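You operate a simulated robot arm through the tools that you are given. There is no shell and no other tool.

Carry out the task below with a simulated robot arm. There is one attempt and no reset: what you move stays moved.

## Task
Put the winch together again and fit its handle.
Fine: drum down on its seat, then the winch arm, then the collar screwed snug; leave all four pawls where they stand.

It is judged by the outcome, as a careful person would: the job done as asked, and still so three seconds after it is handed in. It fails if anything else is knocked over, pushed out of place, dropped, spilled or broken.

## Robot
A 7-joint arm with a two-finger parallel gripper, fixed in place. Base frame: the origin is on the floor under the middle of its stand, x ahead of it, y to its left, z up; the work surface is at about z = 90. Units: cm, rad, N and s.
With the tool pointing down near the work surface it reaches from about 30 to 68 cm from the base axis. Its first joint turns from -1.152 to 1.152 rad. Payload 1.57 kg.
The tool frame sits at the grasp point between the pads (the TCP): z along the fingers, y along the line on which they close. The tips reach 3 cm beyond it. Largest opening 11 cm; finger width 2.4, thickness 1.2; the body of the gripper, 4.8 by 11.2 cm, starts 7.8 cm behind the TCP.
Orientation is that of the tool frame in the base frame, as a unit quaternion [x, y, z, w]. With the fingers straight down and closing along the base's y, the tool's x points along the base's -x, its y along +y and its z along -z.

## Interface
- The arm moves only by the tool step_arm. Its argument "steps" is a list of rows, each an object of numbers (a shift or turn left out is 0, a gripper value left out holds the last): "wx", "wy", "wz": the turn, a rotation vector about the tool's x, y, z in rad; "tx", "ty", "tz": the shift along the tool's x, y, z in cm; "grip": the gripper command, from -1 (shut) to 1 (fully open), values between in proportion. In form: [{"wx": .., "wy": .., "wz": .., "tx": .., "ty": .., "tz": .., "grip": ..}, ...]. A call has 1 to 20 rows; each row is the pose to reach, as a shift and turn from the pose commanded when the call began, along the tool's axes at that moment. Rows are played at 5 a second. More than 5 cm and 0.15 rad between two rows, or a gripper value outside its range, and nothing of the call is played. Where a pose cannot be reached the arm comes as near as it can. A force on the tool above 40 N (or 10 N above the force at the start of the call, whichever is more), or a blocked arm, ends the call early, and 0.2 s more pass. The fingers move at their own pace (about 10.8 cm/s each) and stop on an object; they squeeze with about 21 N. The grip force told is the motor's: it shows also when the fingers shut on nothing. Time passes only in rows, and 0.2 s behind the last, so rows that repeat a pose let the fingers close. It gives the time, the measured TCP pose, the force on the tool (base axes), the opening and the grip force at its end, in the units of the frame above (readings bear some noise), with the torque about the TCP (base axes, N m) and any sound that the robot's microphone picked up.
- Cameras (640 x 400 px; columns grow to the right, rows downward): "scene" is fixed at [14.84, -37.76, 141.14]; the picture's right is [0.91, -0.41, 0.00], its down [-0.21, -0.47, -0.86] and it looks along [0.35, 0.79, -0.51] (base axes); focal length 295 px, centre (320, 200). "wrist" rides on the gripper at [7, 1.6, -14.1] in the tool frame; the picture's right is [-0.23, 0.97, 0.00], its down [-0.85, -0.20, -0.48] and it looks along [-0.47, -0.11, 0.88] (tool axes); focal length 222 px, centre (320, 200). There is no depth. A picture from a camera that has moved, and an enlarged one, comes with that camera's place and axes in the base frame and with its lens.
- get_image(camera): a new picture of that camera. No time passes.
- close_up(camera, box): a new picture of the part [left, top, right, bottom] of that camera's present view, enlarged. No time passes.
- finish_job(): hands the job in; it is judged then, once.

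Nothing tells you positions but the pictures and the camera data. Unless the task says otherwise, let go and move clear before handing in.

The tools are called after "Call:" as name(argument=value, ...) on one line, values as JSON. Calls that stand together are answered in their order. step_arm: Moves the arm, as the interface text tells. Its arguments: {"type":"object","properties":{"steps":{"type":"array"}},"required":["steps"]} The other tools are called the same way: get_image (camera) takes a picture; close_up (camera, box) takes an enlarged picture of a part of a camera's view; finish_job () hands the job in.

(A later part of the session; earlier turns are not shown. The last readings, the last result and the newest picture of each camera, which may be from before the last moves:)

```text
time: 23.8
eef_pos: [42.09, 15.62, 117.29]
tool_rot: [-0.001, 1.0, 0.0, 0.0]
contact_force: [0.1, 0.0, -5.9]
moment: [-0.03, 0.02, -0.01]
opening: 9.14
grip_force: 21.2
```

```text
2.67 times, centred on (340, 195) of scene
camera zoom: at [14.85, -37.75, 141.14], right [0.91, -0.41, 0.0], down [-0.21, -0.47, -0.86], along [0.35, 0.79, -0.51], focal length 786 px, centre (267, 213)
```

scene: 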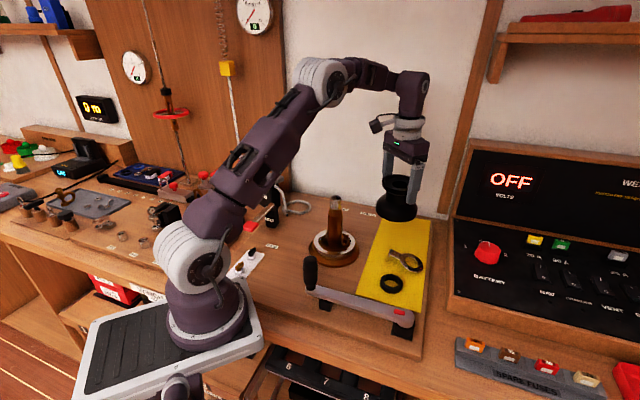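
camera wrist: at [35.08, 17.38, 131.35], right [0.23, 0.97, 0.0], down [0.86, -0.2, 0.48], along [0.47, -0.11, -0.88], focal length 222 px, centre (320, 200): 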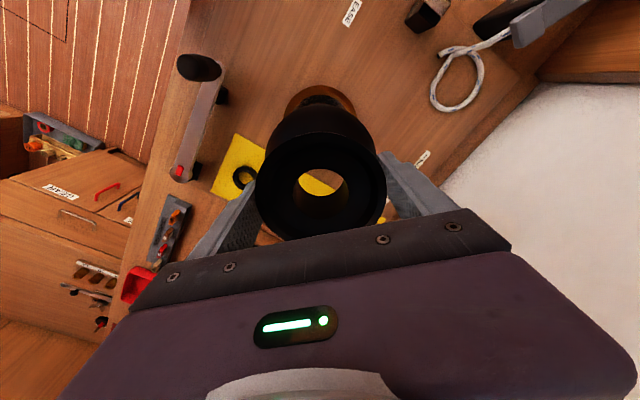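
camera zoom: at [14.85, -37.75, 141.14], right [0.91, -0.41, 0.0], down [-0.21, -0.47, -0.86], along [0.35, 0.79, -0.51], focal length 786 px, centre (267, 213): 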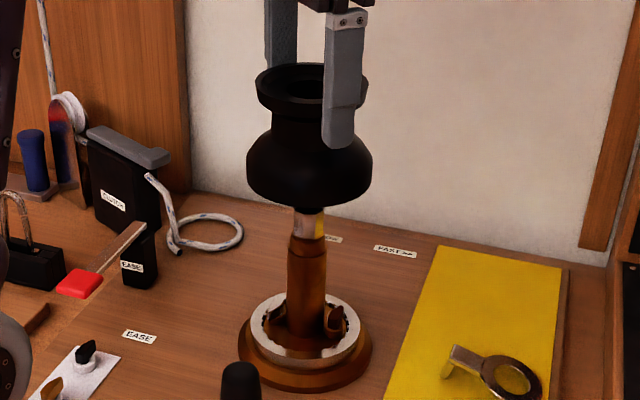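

The bore is about 4.2 cm across with a wider cavity beneath, and its axis lines up with the spindle. I'll lower until the bore is just above the octagon and look through it.

Call:
step_arm(steps=[{"tz": 0.8, "grip": -1}, {"tz": 1.6}, {"tz": 2.4}, {"tz": 3.2}, {"tz": 4}, {"tz": 4.8}, {"tz": 5.4}, {"tz": 5.4}])

Call:
close_up(camera="wrist", box=[270, 130, 370, 230])

Call:
close_up(camera="scene", box=[290, 120, 390, 270])

```text
time: 25.6
eef_pos: [42.05, 15.6, 111.79]
tool_rot: [0.0, 1.0, -0.001, 0.0]
contact_force: [-0.6, 0.0, -5.3]
moment: [0.02, 0.0, -0.01]
opening: 9.12
grip_force: 20.4
```

```text
4.00 times, centred on (320, 180) of wrist
camera zoom: at [35.04, 17.4, 125.94], right [0.23, 0.97, 0.0], down [0.85, -0.2, 0.48], along [0.47, -0.11, -0.88], focal length 888 px, centre (320, 280)
```

zoom: 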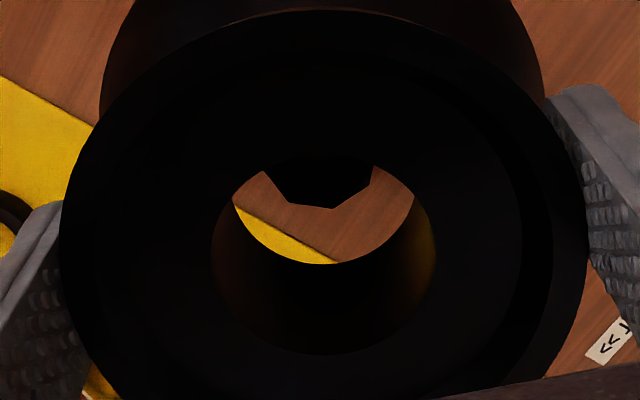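

```text
2.67 times, centred on (340, 195) of scene
camera zoom: at [14.85, -37.75, 141.14], right [0.91, -0.41, 0.0], down [-0.21, -0.47, -0.86], along [0.35, 0.79, -0.51], focal length 786 px, centre (267, 213)
```

zoom: 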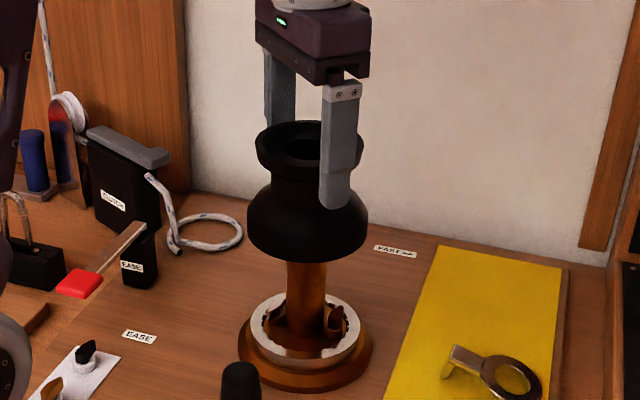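

The octagon is centred in the bore to within about 1 mm. I'll lower slowly, checking forces as it goes.

Call:
step_arm(steps=[{"tz": 0.4, "tx": 0.05, "grip": -1}, {"tz": 0.8, "tx": 0.05}, {"tz": 1.2, "tx": 0.05}, {"tz": 1.6, "tx": 0.05}, {"tz": 2, "tx": 0.05}, {"tz": 2.4, "tx": 0.05}, {"tz": 2.8, "tx": 0.05}, {"tz": 3.2, "tx": 0.05}])

Call:
close_up(camera="wrist", box=[270, 130, 370, 230])

Call:
close_up(camera="scene", box=[290, 150, 390, 270])

```text
time: 27.4
eef_pos: [42.05, 15.68, 108.6]
tool_rot: [0.0, 1.0, 0.0, 0.0]
contact_force: [0.6, -0.2, -5.6]
moment: [0.03, 0.04, -0.03]
opening: 9.13
grip_force: 20.8
```

```text
4.00 times, centred on (320, 180) of wrist
camera zoom: at [35.02, 17.38, 122.77], right [0.23, 0.97, 0.0], down [0.85, -0.2, 0.48], along [0.47, -0.11, -0.88], focal length 888 px, centre (320, 280)
```

zoom: 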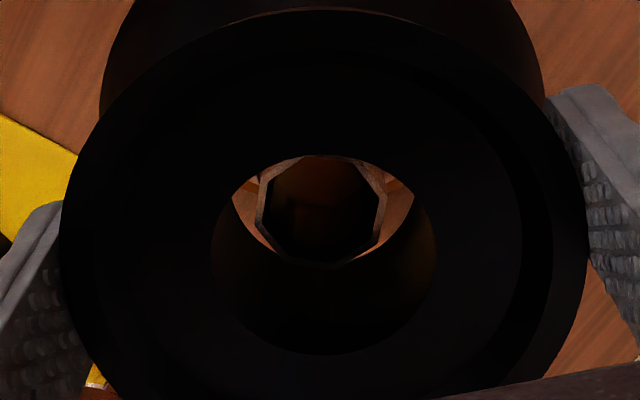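

```text
3.33 times, centred on (340, 210) of scene
camera zoom: at [14.85, -37.75, 141.14], right [0.91, -0.41, 0.0], down [-0.21, -0.47, -0.86], along [0.35, 0.79, -0.51], focal length 982 px, centre (253, 167)
```

zoom: 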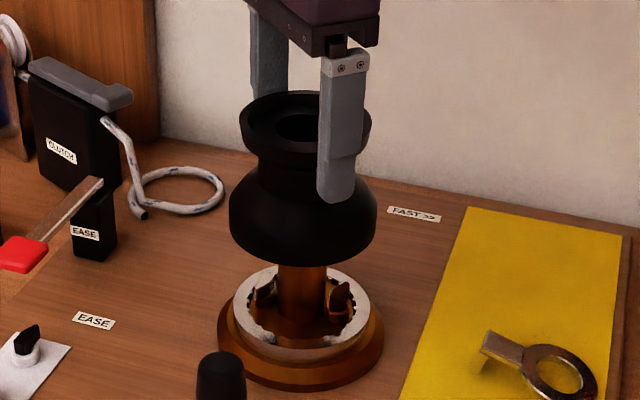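

The octagon has entered the bore with no contact, so I'll keep lowering.

Call:
step_arm(steps=[{"tz": 0.4, "grip": -1}, {"tz": 0.8}, {"tz": 1.2}, {"tz": 1.6}, {"tz": 2}, {"tz": 2.4}, {"tz": 2.8}, {"tz": 3.2}])

Call:
close_up(camera="wrist", box=[270, 130, 370, 230])

Call:
close_up(camera="scene", box=[290, 150, 390, 270])

```text
time: 29.2
eef_pos: [42.05, 15.66, 105.43]
tool_rot: [0.0, 1.0, 0.001, 0.0]
contact_force: [0.1, -0.9, -4.9]
moment: [0.01, 0.0, 0.03]
opening: 9.14
grip_force: 21.1
```

```text
4.00 times, centred on (320, 180) of wrist
camera zoom: at [34.98, 17.39, 119.54], right [0.23, 0.97, 0.0], down [0.86, -0.2, 0.48], along [0.47, -0.11, -0.88], focal length 888 px, centre (320, 280)
```

zoom: 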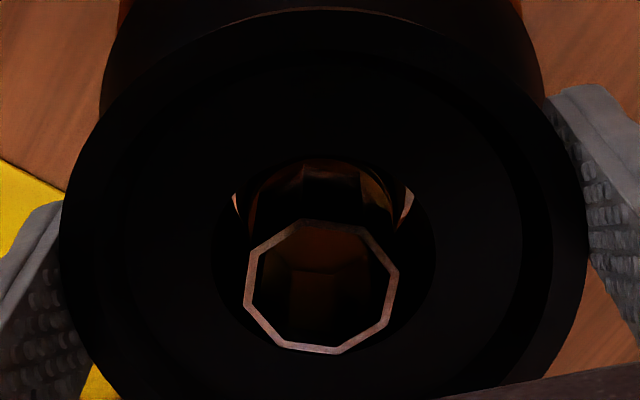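

```text
3.33 times, centred on (340, 210) of scene
camera zoom: at [14.85, -37.75, 141.14], right [0.91, -0.41, 0.0], down [-0.21, -0.47, -0.86], along [0.35, 0.79, -0.51], focal length 982 px, centre (253, 167)
```

zoom: 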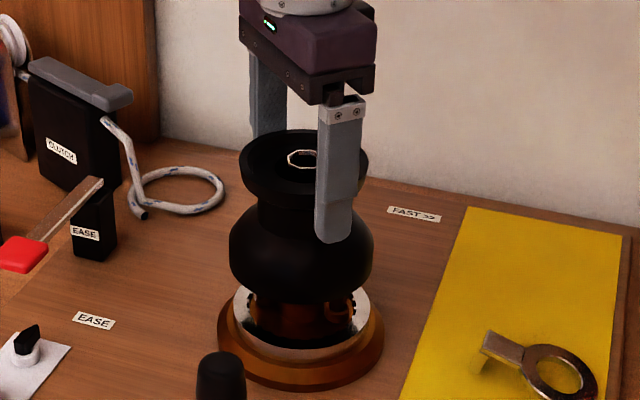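

The spindle is through the bore and still free of contact. I'll continue down toward the seat.

Call:
step_arm(steps=[{"tz": 0.4, "grip": -1}, {"tz": 0.8}, {"tz": 1.2}, {"tz": 1.6}, {"tz": 2}, {"tz": 2.4}, {"tz": 2.7}, {"tz": 3}])

Call:
close_up(camera="wrist", box=[270, 130, 370, 230])

Call:
close_up(camera="scene", box=[290, 170, 380, 280])

```text
time: 31.0
eef_pos: [41.99, 15.62, 102.43]
tool_rot: [0.0, 1.0, 0.0, 0.0]
contact_force: [0.0, 0.4, -5.5]
moment: [0.02, 0.01, 0.0]
opening: 9.12
grip_force: 20.9
```

```text
4.00 times, centred on (320, 180) of wrist
camera zoom: at [35.0, 17.38, 116.55], right [0.23, 0.97, 0.0], down [0.86, -0.2, 0.48], along [0.47, -0.11, -0.88], focal length 888 px, centre (320, 280)
```

zoom: 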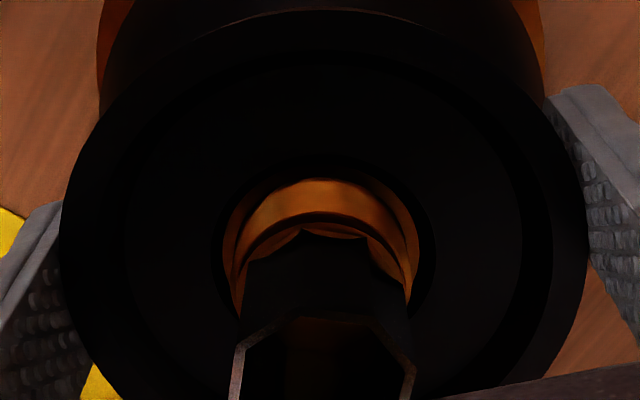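

```text
3.64 times, centred on (335, 225) of scene
camera zoom: at [14.85, -37.75, 141.14], right [0.91, -0.41, 0.0], down [-0.21, -0.47, -0.86], along [0.35, 0.79, -0.51], focal length 1071 px, centre (266, 109)
```

zoom: 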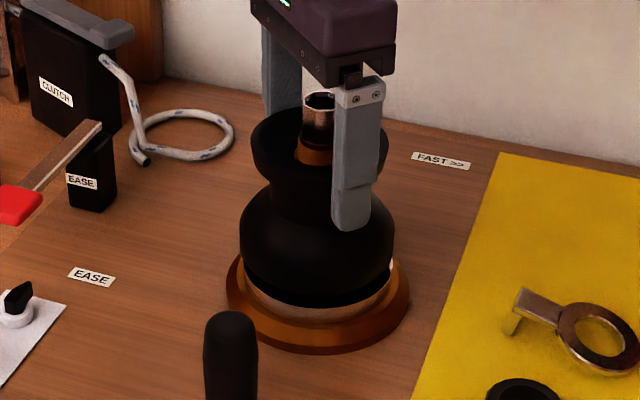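

The drum is about 1.5–2 cm above its seat. I'll lower in small steps until contact.

Call:
step_arm(steps=[{"tz": 0.2, "grip": -1}, {"tz": 0.4}, {"tz": 0.6}, {"tz": 0.8}, {"tz": 1.0}, {"tz": 1.0}])

Call:
close_up(camera="wrist", box=[270, 130, 370, 230])

Call:
close_up(camera="scene", box=[300, 190, 380, 280])

```text
time: 32.4
eef_pos: [42.02, 15.64, 101.43]
tool_rot: [0.0, 1.0, 0.0, 0.0]
contact_force: [0.3, 0.4, -5.3]
moment: [-0.01, 0.0, -0.01]
opening: 9.14
grip_force: 21.7
```

```text
4.00 times, centred on (320, 180) of wrist
camera zoom: at [35.01, 17.36, 115.52], right [0.23, 0.97, 0.0], down [0.86, -0.2, 0.48], along [0.47, -0.11, -0.88], focal length 888 px, centre (320, 280)
```

zoom: 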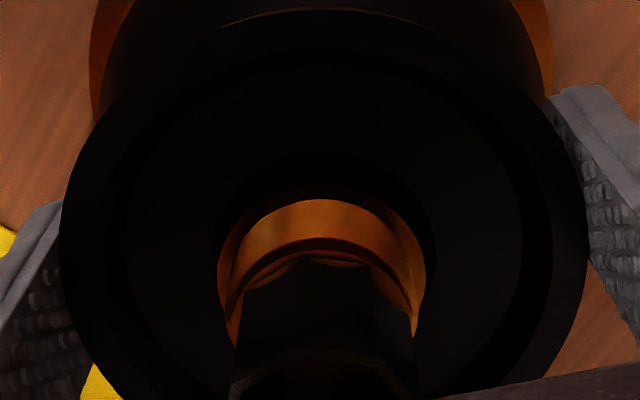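

```text
4.44 times, centred on (340, 235) of scene
camera zoom: at [14.85, -37.75, 141.14], right [0.91, -0.41, 0.0], down [-0.21, -0.47, -0.86], along [0.35, 0.79, -0.51], focal length 1309 px, centre (231, 44)
```

zoom: 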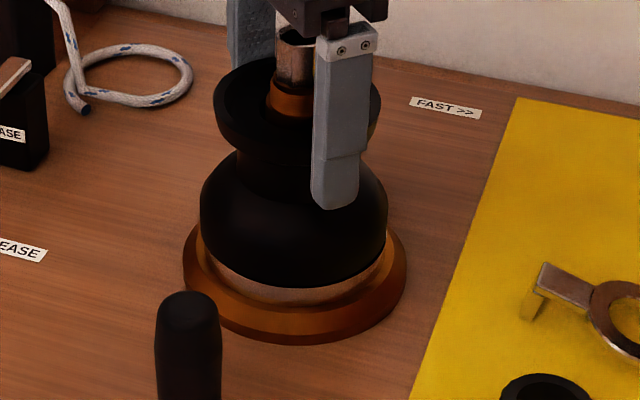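

Still free of contact, so I'll continue with fine steps.

Call:
step_arm(steps=[{"tz": 0.15, "grip": -1}, {"tz": 0.3}, {"tz": 0.45}, {"tz": 0.6}, {"tz": 0.6}])

Call:
close_up(camera="scene", box=[300, 190, 380, 280])

```text
time: 33.6
eef_pos: [41.98, 15.59, 100.92]
tool_rot: [0.0, 1.0, -0.001, 0.001]
contact_force: [3.1, -1.9, 12.6]
moment: [-0.17, -0.12, 0.25]
opening: 9.15
grip_force: 20.6
```

```text
4.44 times, centred on (340, 235) of scene
camera zoom: at [14.83, -37.77, 141.14], right [0.91, -0.41, 0.0], down [-0.21, -0.47, -0.86], along [0.35, 0.79, -0.51], focal length 1309 px, centre (231, 44)
```

zoom: 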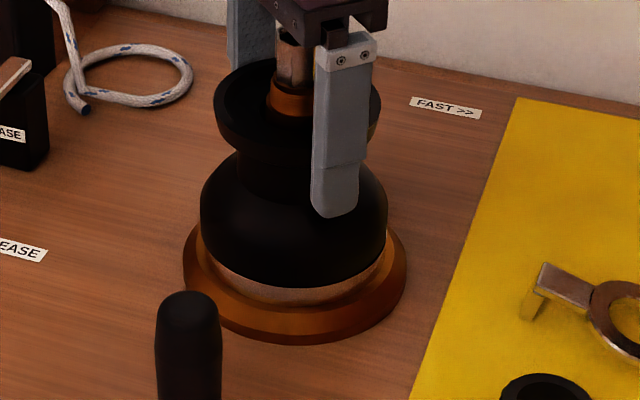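

The drum has made contact at about 18 N. I'll look closely to judge whether it's fully on the seat ring.

Call:
close_up(camera="scene", box=[310, 230, 370, 275])

Call:
close_up(camera="wrist", box=[270, 130, 370, 230])

Call:
close_up(camera="scene", box=[310, 185, 370, 230])

```text
8.89 times, centred on (340, 252) of scene
camera zoom: at [14.83, -37.77, 141.14], right [0.91, -0.41, 0.0], down [-0.21, -0.47, -0.86], along [0.35, 0.79, -0.51], focal length 2619 px, centre (142, -267)
```

zoom: 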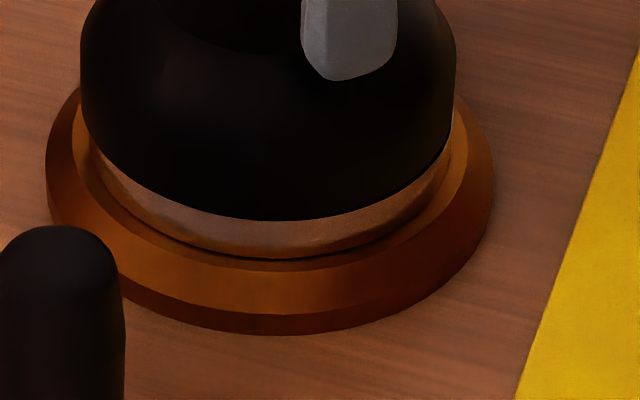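

```text
4.00 times, centred on (320, 180) of wrist
camera zoom: at [35.0, 17.37, 114.96], right [0.23, 0.97, 0.0], down [0.85, -0.2, 0.48], along [0.47, -0.11, -0.88], focal length 888 px, centre (320, 280)
```

zoom: 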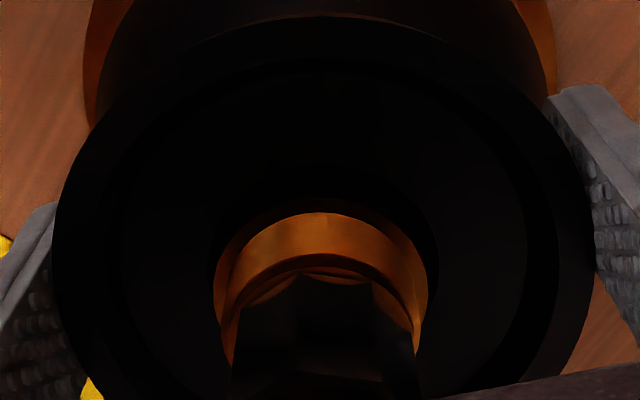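

```text
8.89 times, centred on (340, 208) of scene
camera zoom: at [14.83, -37.77, 141.14], right [0.91, -0.41, 0.0], down [-0.21, -0.47, -0.86], along [0.35, 0.79, -0.51], focal length 2619 px, centre (142, 133)
```

zoom: 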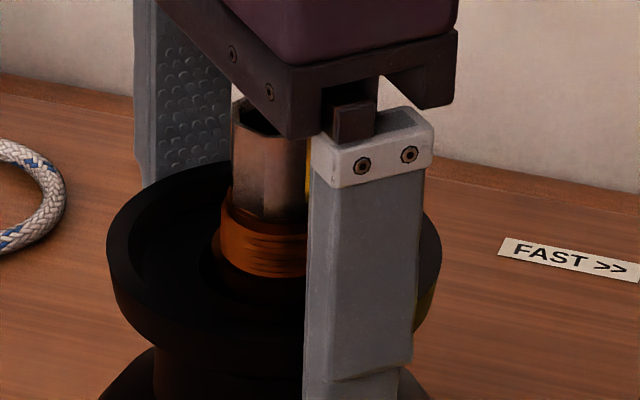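

The drum's bottom edge coincides with the top of the steel ring, and thread shows above the dish, so it looks seated. I'll release, rise clear, and inspect it.

Call:
step_arm(steps=[{"grip": -0.2, "tz": -0.3}, {"grip": 1, "tz": -0.3}, {"grip": 1, "tz": -0.3}, {"grip": 1, "tz": -0.3}])

Call:
step_arm(steps=[{"tz": -1, "grip": 1}, {"tz": -3}, {"tz": -5}, {"tz": -8}, {"tz": -11}, {"tz": -11}])

Call:
get_image(camera="wrist")

Call:
close_up(camera="scene", box=[300, 185, 380, 275])

Call:
close_up(camera="wrist", box=[260, 60, 380, 200])

```text
time: 34.6
eef_pos: [41.91, 15.58, 101.2]
tool_rot: [0.0, 1.0, 0.0, 0.0]
contact_force: [0.0, 0.4, 1.0]
moment: [-0.02, -0.02, -0.05]
opening: 10.98
grip_force: 0.1
```

```text
time: 36.0
eef_pos: [41.99, 15.61, 112.11]
tool_rot: [0.0, 1.0, 0.001, 0.0]
contact_force: [-0.5, 0.3, 0.5]
moment: [-0.03, -0.04, 0.03]
opening: 11.01
grip_force: 0.0
```

```text
taken
camera wrist: at [34.98, 17.38, 126.32], right [0.23, 0.97, 0.0], down [0.86, -0.2, 0.48], along [0.47, -0.11, -0.88], focal length 222 px, centre (320, 200)
```

wrist: 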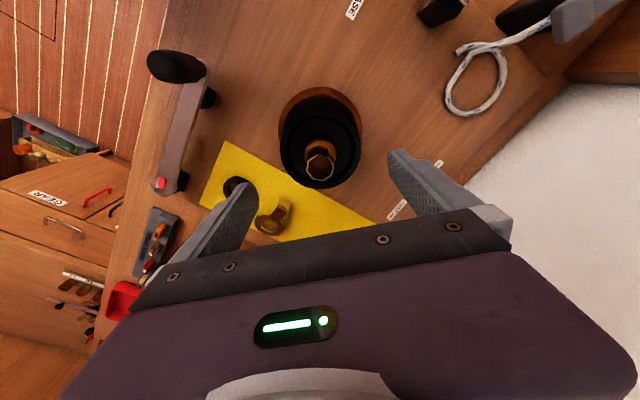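

```text
4.44 times, centred on (340, 230) of scene
camera zoom: at [14.84, -37.76, 141.14], right [0.91, -0.41, 0.0], down [-0.21, -0.47, -0.86], along [0.35, 0.79, -0.51], focal length 1309 px, centre (231, 67)
```

zoom: 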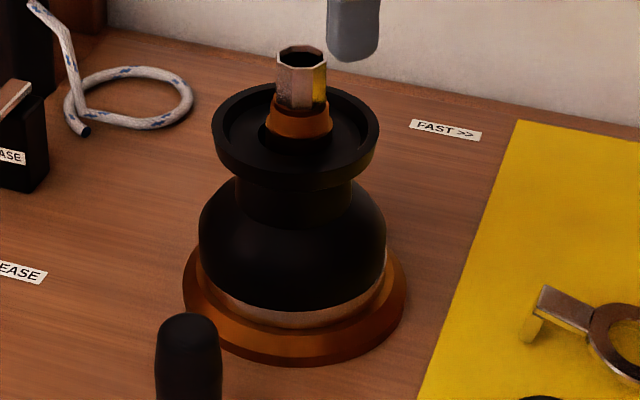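

```text
2.86 times, centred on (320, 130) of wrist
camera zoom: at [34.98, 17.38, 126.32], right [0.23, 0.97, 0.0], down [0.86, -0.2, 0.48], along [0.47, -0.11, -0.88], focal length 635 px, centre (320, 400)
```

zoom: 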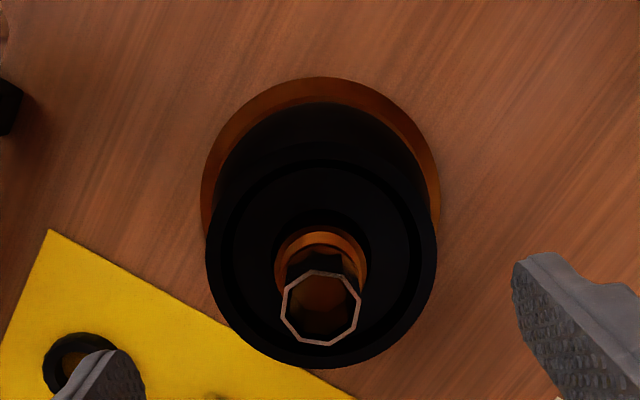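

The drum stands concentric on the base. I'll zoom in on the joint between drum and ring, and on the hub area, to check it's level and fully down.

Call:
close_up(camera="scene", box=[306, 235, 342, 265])

Call:
close_up(camera="scene", box=[338, 235, 374, 265])

Call:
close_up(camera="scene", box=[325, 190, 361, 220])

```text
13.33 times, centred on (324, 250) of scene
camera zoom: at [14.84, -37.76, 141.14], right [0.91, -0.41, 0.0], down [-0.21, -0.47, -0.86], along [0.35, 0.79, -0.51], focal length 3928 px, centre (267, -467)
```

zoom: 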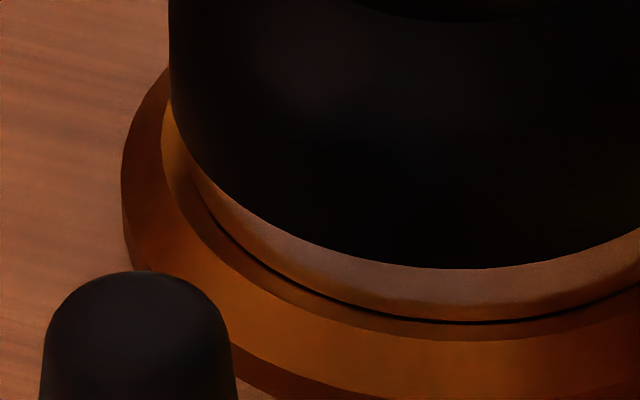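

```text
13.33 times, centred on (356, 250) of scene
camera zoom: at [14.84, -37.76, 141.14], right [0.91, -0.41, 0.0], down [-0.21, -0.47, -0.86], along [0.35, 0.79, -0.51], focal length 3928 px, centre (-160, -467)
```

zoom: 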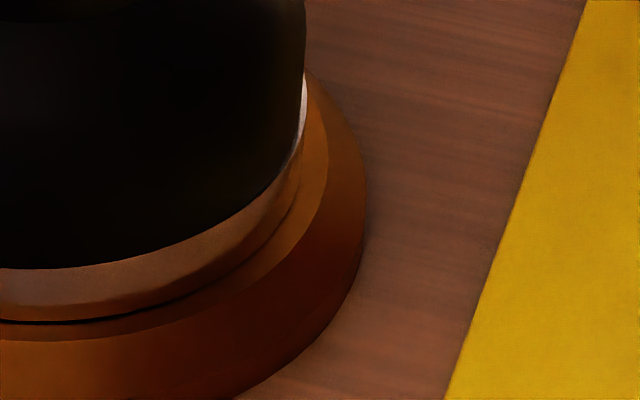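

```text
13.33 times, centred on (343, 205) of scene
camera zoom: at [14.84, -37.76, 141.14], right [0.91, -0.41, 0.0], down [-0.21, -0.47, -0.86], along [0.35, 0.79, -0.51], focal length 3928 px, centre (13, 133)
```

zoom: 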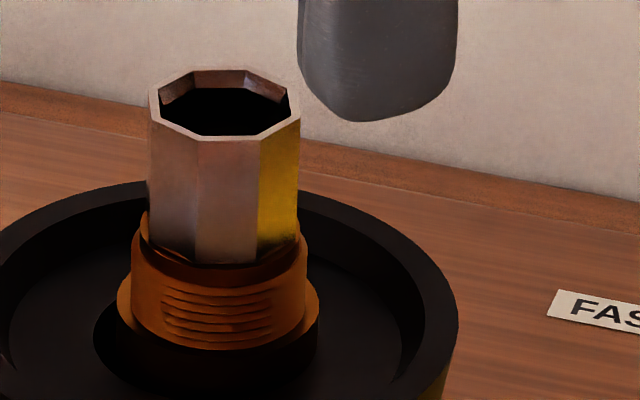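

The drum sits about 2 mm off-centre toward -x, with the bore nearly touching the shaft on one side. I'll regrip it, centre it on the spindle, and press it down gently to make sure it's fully seated.

Call:
step_arm(steps=[{"tz": 2.5, "grip": 1}, {"tz": 5}, {"tz": 7.5}, {"tz": 9.5}, {"tz": 10.8}, {"tz": 10.8}, {"tz": 10.8, "grip": 0.7}, {"tz": 10.8, "grip": -1}, {"tz": 10.8, "grip": -1}, {"tz": 10.8, "grip": -1}])

Call:
step_arm(steps=[{"tz": -0.15, "grip": -1}, {"tz": -0.3}, {"tz": -0.4}, {"tz": -0.4, "tx": -0.1}, {"tz": -0.4, "tx": -0.2}, {"tz": -0.4, "tx": -0.25}, {"tz": -0.4, "tx": -0.25}])

Call:
close_up(camera="scene", box=[300, 185, 380, 275])

Call:
close_up(camera="wrist", box=[270, 130, 370, 230])

```text
time: 38.2
eef_pos: [42.11, 15.61, 101.35]
tool_rot: [0.0, 1.0, 0.0, 0.001]
contact_force: [0.9, 0.7, -0.7]
moment: [0.07, -0.07, 0.03]
opening: 9.12
grip_force: 21.2
```

```text
time: 39.8
eef_pos: [42.17, 15.62, 101.8]
tool_rot: [0.0, 1.0, 0.0, -0.001]
contact_force: [-0.2, 0.8, -5.2]
moment: [0.0, -0.02, 0.0]
opening: 9.13
grip_force: 20.7
```

```text
4.44 times, centred on (340, 230) of scene
camera zoom: at [14.85, -37.75, 141.14], right [0.91, -0.41, 0.0], down [-0.21, -0.47, -0.86], along [0.35, 0.79, -0.51], focal length 1309 px, centre (231, 67)
```

zoom: 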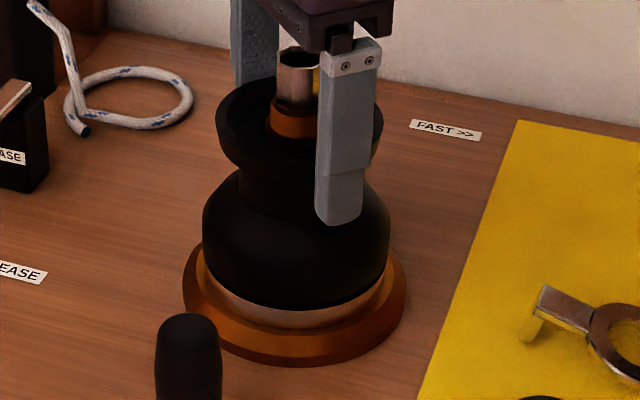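

```text
4.00 times, centred on (320, 180) of wrist
camera zoom: at [35.22, 17.37, 115.85], right [0.23, 0.97, 0.0], down [0.86, -0.2, 0.48], along [0.47, -0.11, -0.88], focal length 888 px, centre (320, 280)
```

zoom: 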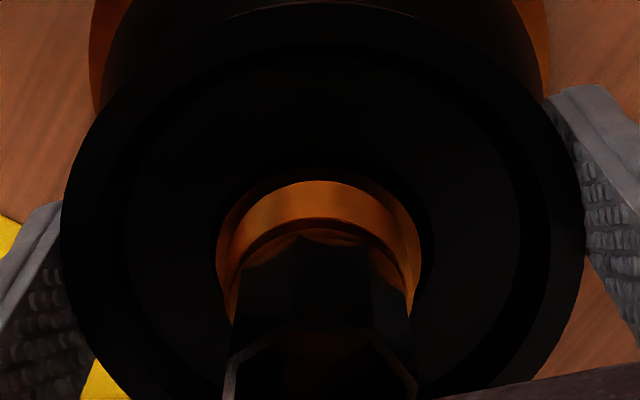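

The drum is lifted 4 mm and shifted. Now I'll lower it again and press down lightly.

Call:
step_arm(steps=[{"tz": 0.15, "grip": -1}, {"tz": 0.3}, {"tz": 0.45}])

Call:
step_arm(steps=[{"tz": 0.1, "grip": -1}, {"tz": 0.2}, {"tz": 0.2}])

Call:
close_up(camera="scene", box=[300, 185, 380, 275])

```text
time: 40.6
eef_pos: [42.34, 15.53, 101.38]
tool_rot: [0.0, 1.0, 0.0, 0.001]
contact_force: [-1.7, -1.4, 12.9]
moment: [-0.19, -0.03, 0.27]
opening: 9.14
grip_force: 20.6
```

```text
time: 41.4
eef_pos: [42.26, 15.68, 101.24]
tool_rot: [-0.001, 1.0, 0.0, 0.001]
contact_force: [2.8, 1.7, 11.8]
moment: [-0.12, -0.2, 0.24]
opening: 9.15
grip_force: 21.1
```

```text
4.44 times, centred on (340, 230) of scene
camera zoom: at [14.83, -37.76, 141.14], right [0.91, -0.41, 0.0], down [-0.21, -0.47, -0.86], along [0.35, 0.79, -0.51], focal length 1309 px, centre (231, 67)
```

zoom: 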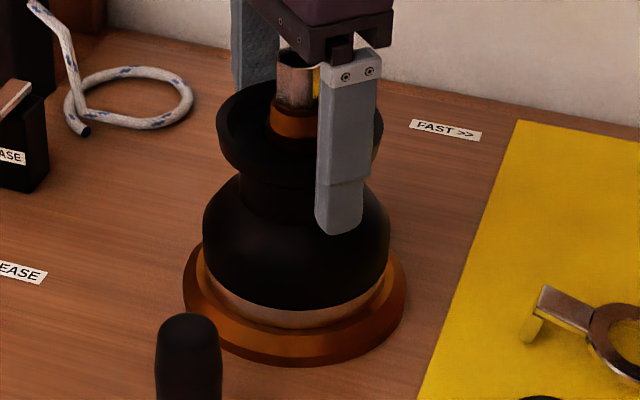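

The drum bottoms at the same height again, so it's on its seat and now centred. I'll release, rise, and move over the winch arm.

Call:
step_arm(steps=[{"grip": -0.5, "tz": -0.15}, {"grip": 1, "tz": -0.2}, {"grip": 1, "tz": -0.2}, {"grip": 1, "tz": -0.2}])

Call:
step_arm(steps=[{"tz": -1, "grip": 1}, {"tz": -3}, {"tz": -5}, {"tz": -8}, {"tz": -11}, {"tz": -12}, {"tz": -12}])

Call:
close_up(camera="scene", box=[300, 185, 380, 275])

Call:
close_up(camera="scene", box=[325, 190, 361, 220])

Call:
close_up(camera="scene", box=[370, 235, 440, 305])

Call:
close_up(camera="wrist", box=[280, 90, 360, 190])

```text
time: 42.4
eef_pos: [42.09, 15.7, 101.37]
tool_rot: [0.0, 1.0, 0.0, 0.001]
contact_force: [-0.5, 0.0, 0.2]
moment: [-0.01, 0.02, -0.04]
opening: 11.0
grip_force: 0.0
```

```text
time: 44.0
eef_pos: [42.26, 15.7, 113.27]
tool_rot: [0.0, 1.0, 0.0, 0.0]
contact_force: [0.1, -0.8, 1.3]
moment: [-0.01, -0.01, 0.02]
opening: 11.01
grip_force: 0.0
```

```text
4.44 times, centred on (340, 230) of scene
camera zoom: at [14.84, -37.76, 141.14], right [0.91, -0.41, 0.0], down [-0.21, -0.47, -0.86], along [0.35, 0.79, -0.51], focal length 1309 px, centre (231, 67)
```

zoom: 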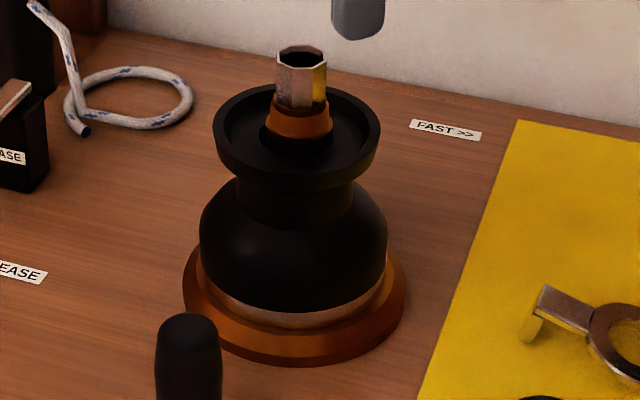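

```text
13.33 times, centred on (343, 205) of scene
camera zoom: at [14.84, -37.76, 141.14], right [0.91, -0.41, 0.0], down [-0.21, -0.47, -0.86], along [0.35, 0.79, -0.51], focal length 3928 px, centre (13, 133)
```

zoom: 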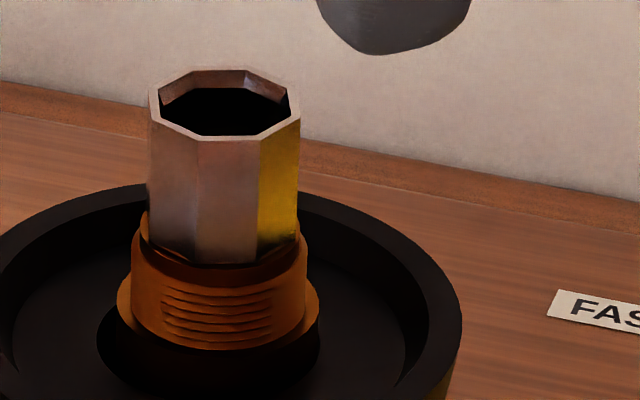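

```text
5.71 times, centred on (405, 270) of scene
camera zoom: at [14.84, -37.76, 141.14], right [0.91, -0.41, 0.0], down [-0.21, -0.47, -0.86], along [0.35, 0.79, -0.51], focal length 1683 px, centre (-166, -200)
```

zoom: 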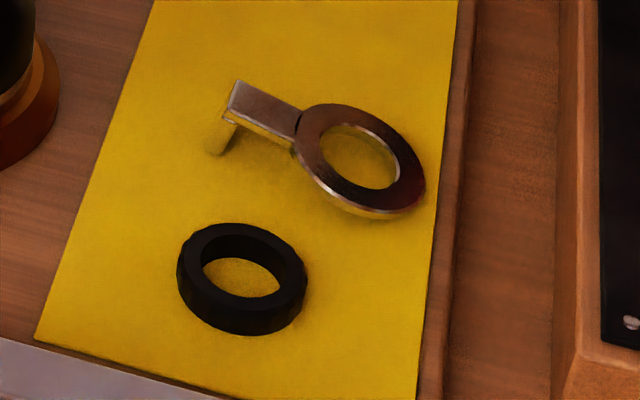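

```text
4.00 times, centred on (320, 140) of wrist
camera zoom: at [35.24, 17.41, 127.46], right [0.23, 0.97, 0.0], down [0.86, -0.2, 0.48], along [0.47, -0.11, -0.88], focal length 888 px, centre (320, 440)
```

zoom: 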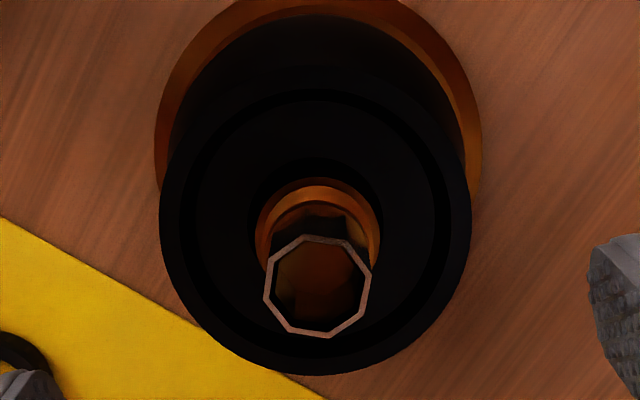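

The drum sits well. Next I'll move over the winch arm on the cloth for a close look before grasping it by the tail.

Call:
step_arm(steps=[{"tx": -2.2, "ty": -2, "grip": 1}, {"tx": -4.4, "ty": -4}, {"tx": -6.6, "ty": -6}, {"tx": -8.8, "ty": -8}, {"tx": -11, "ty": -10, "tz": 2}, {"tx": -12.5, "ty": -11.5, "tz": 4}, {"tx": -13.2, "ty": -12.1, "tz": 6}, {"tx": -13.2, "ty": -12.1, "tz": 8}, {"tx": -13.2, "ty": -12.1, "tz": 9}, {"tx": -13.2, "ty": -12.1, "tz": 9}])

Call:
get_image(camera="wrist")

Call:
close_up(camera="wrist", box=[240, 60, 400, 200])

Call:
close_up(camera="scene", box=[385, 240, 433, 276])

```text
time: 46.2
eef_pos: [55.54, 3.49, 104.27]
tool_rot: [0.0, 1.0, 0.0, -0.001]
contact_force: [-0.3, 0.0, 0.4]
moment: [-0.02, -0.02, -0.01]
opening: 10.98
grip_force: 0.1
```

```text
taken
camera wrist: at [48.49, 5.21, 118.36], right [0.23, 0.97, 0.0], down [0.86, -0.2, 0.48], along [0.47, -0.11, -0.88], focal length 222 px, centre (320, 200)
```

wrist: 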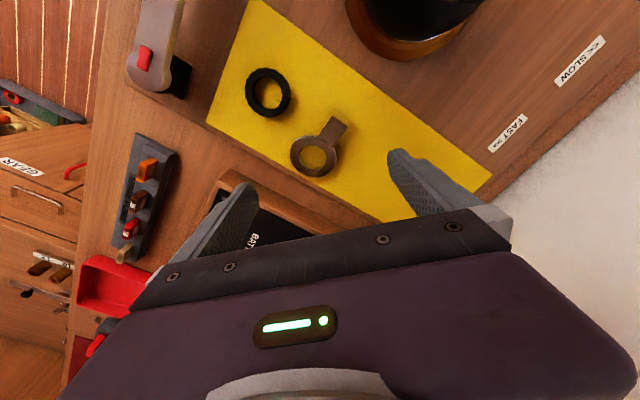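

```text
2.86 times, centred on (320, 130) of wrist
camera zoom: at [48.49, 5.21, 118.36], right [0.23, 0.97, 0.0], down [0.86, -0.2, 0.48], along [0.47, -0.11, -0.88], focal length 635 px, centre (320, 400)
```

zoom: 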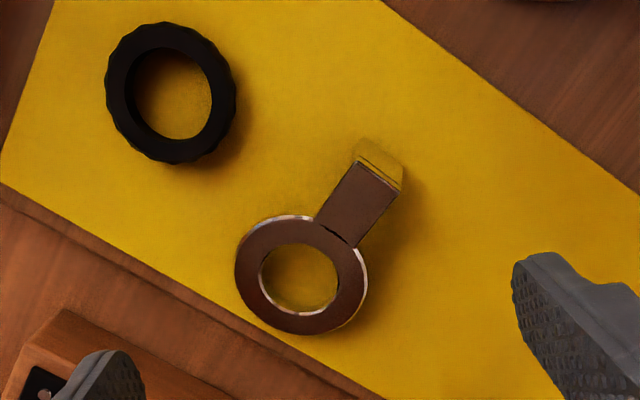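

```text
11.11 times, centred on (409, 258) of scene
camera zoom: at [14.84, -37.76, 141.14], right [0.91, -0.41, 0.0], down [-0.21, -0.47, -0.86], along [0.35, 0.79, -0.51], focal length 3273 px, centre (-669, -444)
```

zoom: 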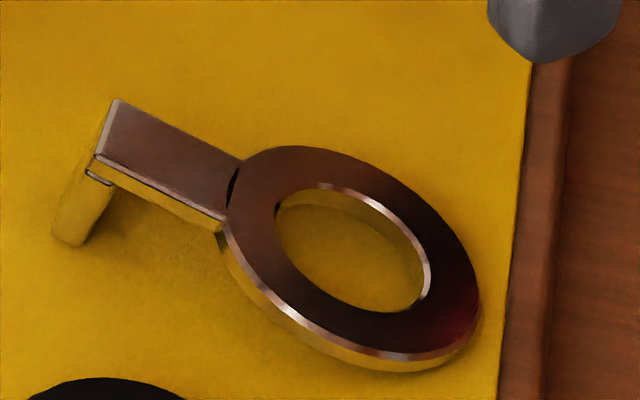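

The winch arm lies tilted, its ring low and its tail propped up by the bent lug, with the tail pointing at about 131°. I'll yaw the gripper so it closes across the tail, with a small opening to stay clear of the collar.

Call:
step_arm(steps=[{"wz": 0.142, "tx": 0.3, "ty": 0.3, "grip": 0.2}, {"wz": 0.284, "tx": 0.6, "ty": 0.6, "grip": -0.18}, {"wz": 0.426, "tx": 0.9, "ty": 0.9, "tz": 0.5}, {"wz": 0.568, "tx": 1.2, "ty": 1.2, "tz": 1}, {"wz": 0.71, "tx": 1.5, "ty": 1.5, "tz": 2}, {"wz": 0.852, "tx": 1.5, "ty": 1.8, "tz": 3}, {"wz": 0.852, "tx": 1.5, "ty": 1.8, "tz": 3}])

Call:
get_image(camera="wrist")

Call:
close_up(camera="wrist", box=[260, 110, 380, 210])

Call:
close_up(camera="scene", box=[370, 210, 450, 310])

```text
time: 47.8
eef_pos: [54.03, 5.41, 101.27]
tool_rot: [0.414, 0.91, -0.001, 0.0]
contact_force: [0.1, 0.6, 0.4]
moment: [0.01, -0.02, 0.0]
opening: 4.51
grip_force: 0.0
```

```text
taken
camera wrist: at [50.57, 11.77, 115.41], right [0.88, 0.47, 0.0], down [0.41, -0.78, 0.48], along [0.22, -0.42, -0.88], focal length 222 px, centre (320, 200)
```

wrist: 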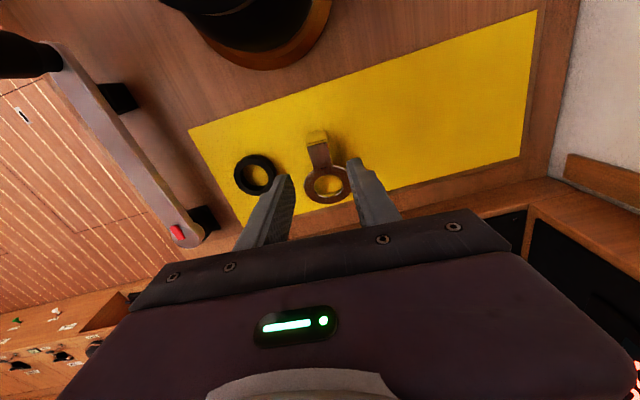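

```text
4.00 times, centred on (320, 160) of wrist
camera zoom: at [50.57, 11.77, 115.41], right [0.88, 0.47, 0.0], down [0.41, -0.78, 0.48], along [0.22, -0.42, -0.88], focal length 888 px, centre (320, 360)
```

zoom: 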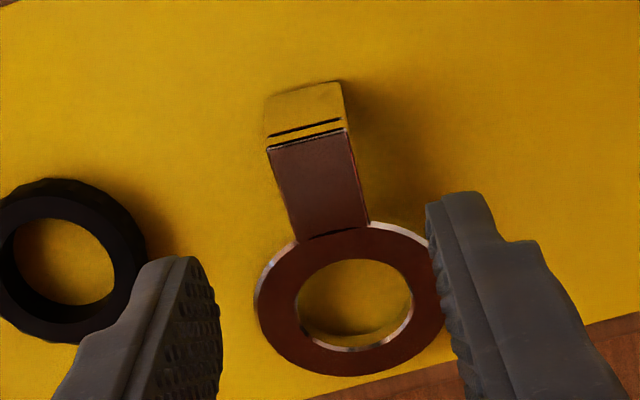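

```text
4.00 times, centred on (410, 260) of scene
camera zoom: at [14.84, -37.76, 141.14], right [0.91, -0.41, 0.0], down [-0.21, -0.47, -0.86], along [0.35, 0.79, -0.51], focal length 1178 px, centre (-40, -40)
```

zoom: 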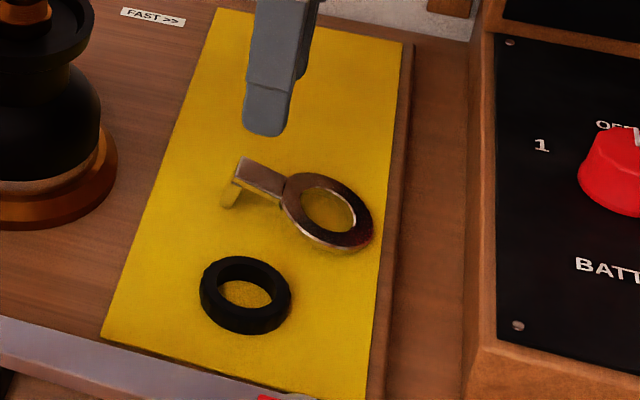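

The tail is aligned with the gripper. I'll tilt about 15° to match the plate's slope and descend most of the way, then check.

Call:
step_arm(steps=[{"wy": 0.07, "tz": 1, "grip": -0.18}, {"wy": 0.14, "tz": 2}, {"wy": 0.21, "tz": 3}, {"wy": 0.26, "tz": 4}, {"wy": 0.26, "tz": 4.6}, {"wy": 0.26, "tz": 4.6}])

Call:
get_image(camera="wrist")

Call:
close_up(camera="wrist", box=[260, 110, 380, 230])

Call:
close_up(camera="scene", box=[375, 220, 435, 290])

```text
time: 49.2
eef_pos: [53.94, 5.25, 96.69]
tool_rot: [0.41, 0.903, 0.053, -0.118]
contact_force: [-0.4, 0.4, -0.1]
moment: [-0.02, -0.04, -0.02]
opening: 4.52
grip_force: 0.1
```

```text
taken
camera wrist: at [53.1, 8.83, 112.13], right [0.88, 0.48, -0.06], down [0.47, -0.85, 0.24], along [0.07, -0.24, -0.97], focal length 222 px, centre (320, 200)
```

wrist: 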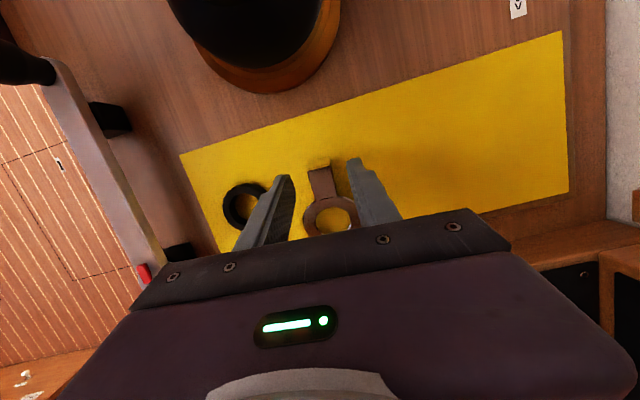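

```text
3.33 times, centred on (320, 170) of wrist
camera zoom: at [53.1, 8.83, 112.13], right [0.88, 0.48, -0.06], down [0.47, -0.85, 0.24], along [0.07, -0.24, -0.97], focal length 740 px, centre (320, 300)
```

zoom: 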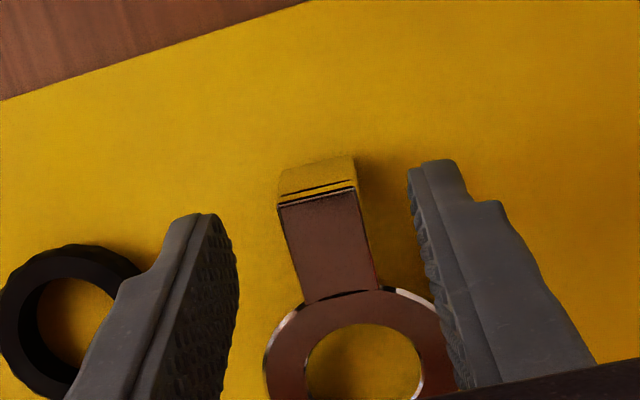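

```text
5.71 times, centred on (405, 255) of scene
camera zoom: at [14.84, -37.76, 141.14], right [0.91, -0.41, 0.0], down [-0.21, -0.47, -0.86], along [0.35, 0.79, -0.51], focal length 1683 px, centre (-166, -114)
```

zoom: 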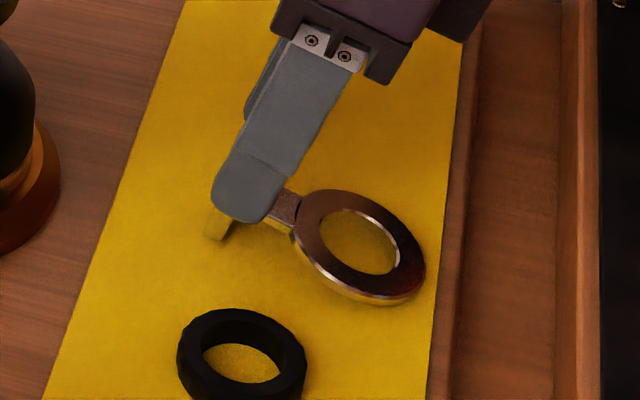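

The tilt matches the plate and the fingers straddle the tail. I'll descend the rest and close.

Call:
step_arm(steps=[{"tz": 0.77, "tx": -0.2, "grip": -0.18}, {"tz": 1.55, "tx": -0.41}, {"tz": 2.3, "tx": -0.61}, {"tz": 2.3, "tx": -0.61}])

Call:
close_up(camera="wrist", box=[260, 110, 380, 230])

Call:
close_up(camera="scene", box=[375, 220, 435, 290])

```text
time: 50.2
eef_pos: [54.07, 5.3, 94.33]
tool_rot: [0.41, 0.903, 0.054, -0.117]
contact_force: [-0.6, -0.3, -0.3]
moment: [-0.02, 0.02, 0.0]
opening: 4.51
grip_force: 0.0
```

```text
3.33 times, centred on (320, 170) of wrist
camera zoom: at [53.11, 8.8, 109.76], right [0.88, 0.48, -0.06], down [0.47, -0.85, 0.24], along [0.07, -0.24, -0.97], focal length 740 px, centre (320, 300)
```

zoom: 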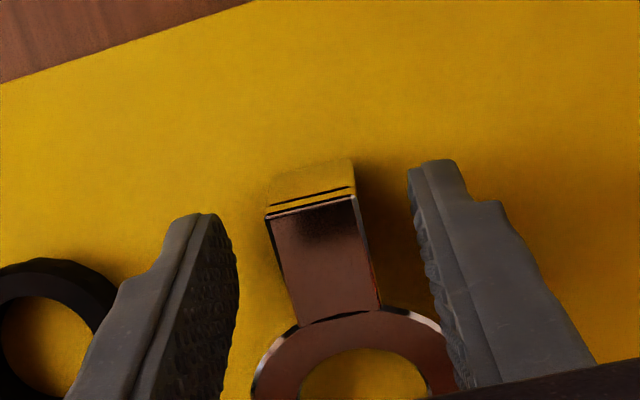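

```text
5.71 times, centred on (405, 255) of scene
camera zoom: at [14.84, -37.76, 141.14], right [0.91, -0.41, 0.0], down [-0.21, -0.47, -0.86], along [0.35, 0.79, -0.51], focal length 1683 px, centre (-166, -114)
```

zoom: 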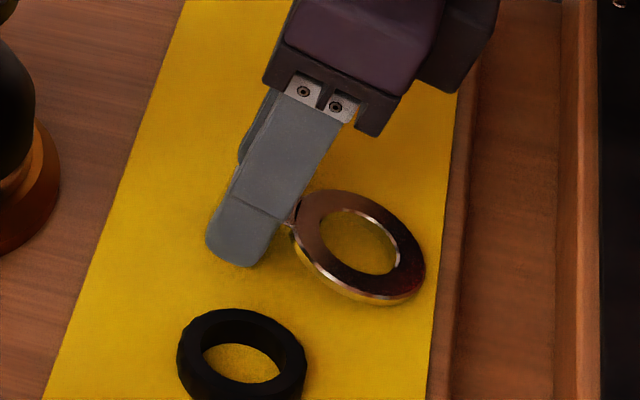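

Positioned well. I'll close on the tail, then lift slightly.

Call:
step_arm(steps=[{"grip": -0.4}, {"grip": -0.6}, {"grip": -1}, {"grip": -1}, {"grip": -1}])

Call:
step_arm(steps=[{"tz": -0.3, "tx": 0.08, "grip": -1}, {"tz": -0.8, "tx": 0.21}, {"tz": -1.4, "tx": 0.37}, {"tz": -1.9, "tx": 0.5}, {"tz": -1.9, "tx": 0.5}])

Call:
close_up(camera="wrist", box=[260, 110, 380, 230])

Call:
close_up(camera="scene", box=[375, 210, 435, 280])

```text
time: 51.4
eef_pos: [53.89, 5.19, 94.34]
tool_rot: [0.409, 0.903, 0.054, -0.118]
contact_force: [0.4, 0.4, 0.3]
moment: [-0.02, -0.01, 0.04]
opening: 2.16
grip_force: 21.1
```

```text
time: 52.6
eef_pos: [53.91, 5.22, 96.43]
tool_rot: [0.41, 0.903, 0.054, -0.119]
contact_force: [-0.2, 0.5, -0.8]
moment: [0.02, 0.03, 0.0]
opening: 2.15
grip_force: 21.0
```

```text
3.33 times, centred on (320, 170) of wrist
camera zoom: at [53.1, 8.85, 111.73], right [0.88, 0.48, -0.06], down [0.47, -0.85, 0.24], along [0.07, -0.24, -0.97], focal length 740 px, centre (320, 300)
```

zoom: 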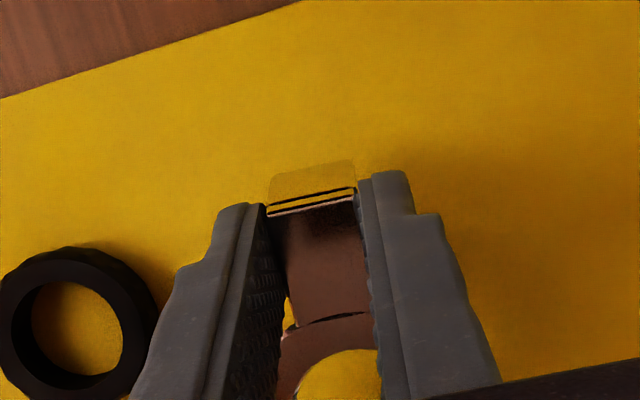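

```text
5.71 times, centred on (405, 245) of scene
camera zoom: at [14.84, -37.76, 141.14], right [0.91, -0.41, 0.0], down [-0.21, -0.47, -0.86], along [0.35, 0.79, -0.51], focal length 1683 px, centre (-166, -57)
```

zoom: 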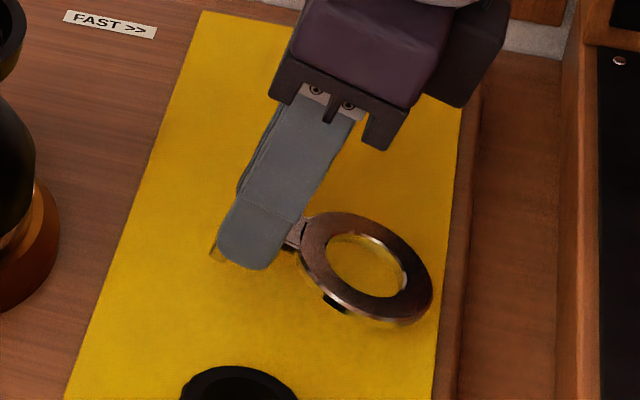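

The winch arm is held and lifted. I'll raise it to clearance height and level the tool so the arm becomes horizontal.

Call:
step_arm(steps=[{"tz": -1.93, "tx": 0.51, "grip": -1}, {"tz": -3.86, "tx": 1.03}, {"tz": -5.8, "tx": 1.54, "wy": -0.07}, {"tz": -7.7, "tx": 2.06, "wy": -0.14}, {"tz": -9.6, "tx": 2.57, "wy": -0.2}, {"tz": -11.6, "tx": 3.1, "wy": -0.26}, {"tz": -14.5, "tx": 3.86, "wy": -0.26}, {"tz": -16.5, "tx": 4.4, "wy": -0.26}, {"tz": -16.5, "tx": 4.4, "wy": -0.26}])

Call:
get_image(camera="scene")

Call:
close_up(camera="scene", box=[370, 120, 450, 220])

Call:
close_up(camera="wrist", box=[260, 110, 380, 230])

```text
time: 54.6
eef_pos: [54.01, 5.2, 113.48]
tool_rot: [0.414, 0.91, 0.001, 0.0]
contact_force: [-0.2, -0.2, -0.9]
moment: [0.0, 0.0, 0.0]
opening: 2.15
grip_force: 21.3
```

```text
taken
```

scene: 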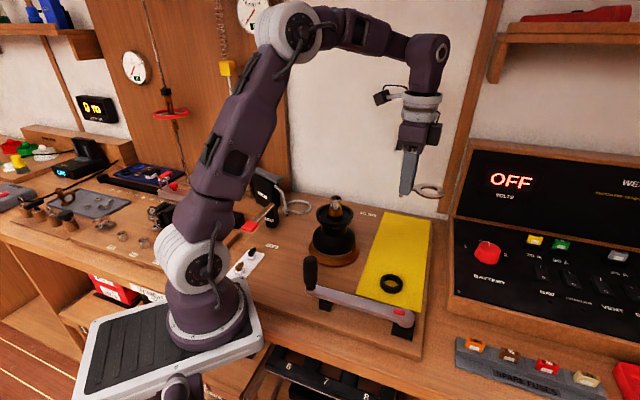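

```text
4.00 times, centred on (410, 170) of scene
camera zoom: at [14.84, -37.76, 141.14], right [0.91, -0.41, 0.0], down [-0.21, -0.47, -0.86], along [0.35, 0.79, -0.51], focal length 1178 px, centre (-40, 320)
```

zoom: 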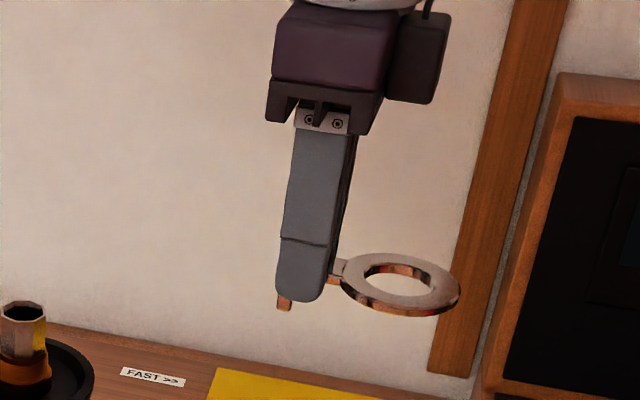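

```text
3.33 times, centred on (320, 170) of wrist
camera zoom: at [50.51, 11.75, 127.48], right [0.88, 0.47, 0.0], down [0.41, -0.78, 0.48], along [0.23, -0.42, -0.88], focal length 740 px, centre (320, 300)
```

zoom: 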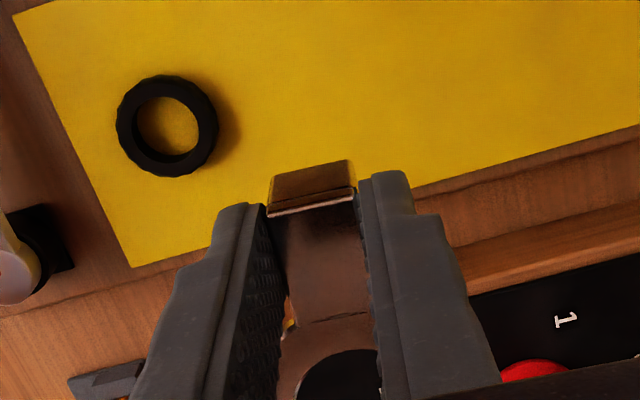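

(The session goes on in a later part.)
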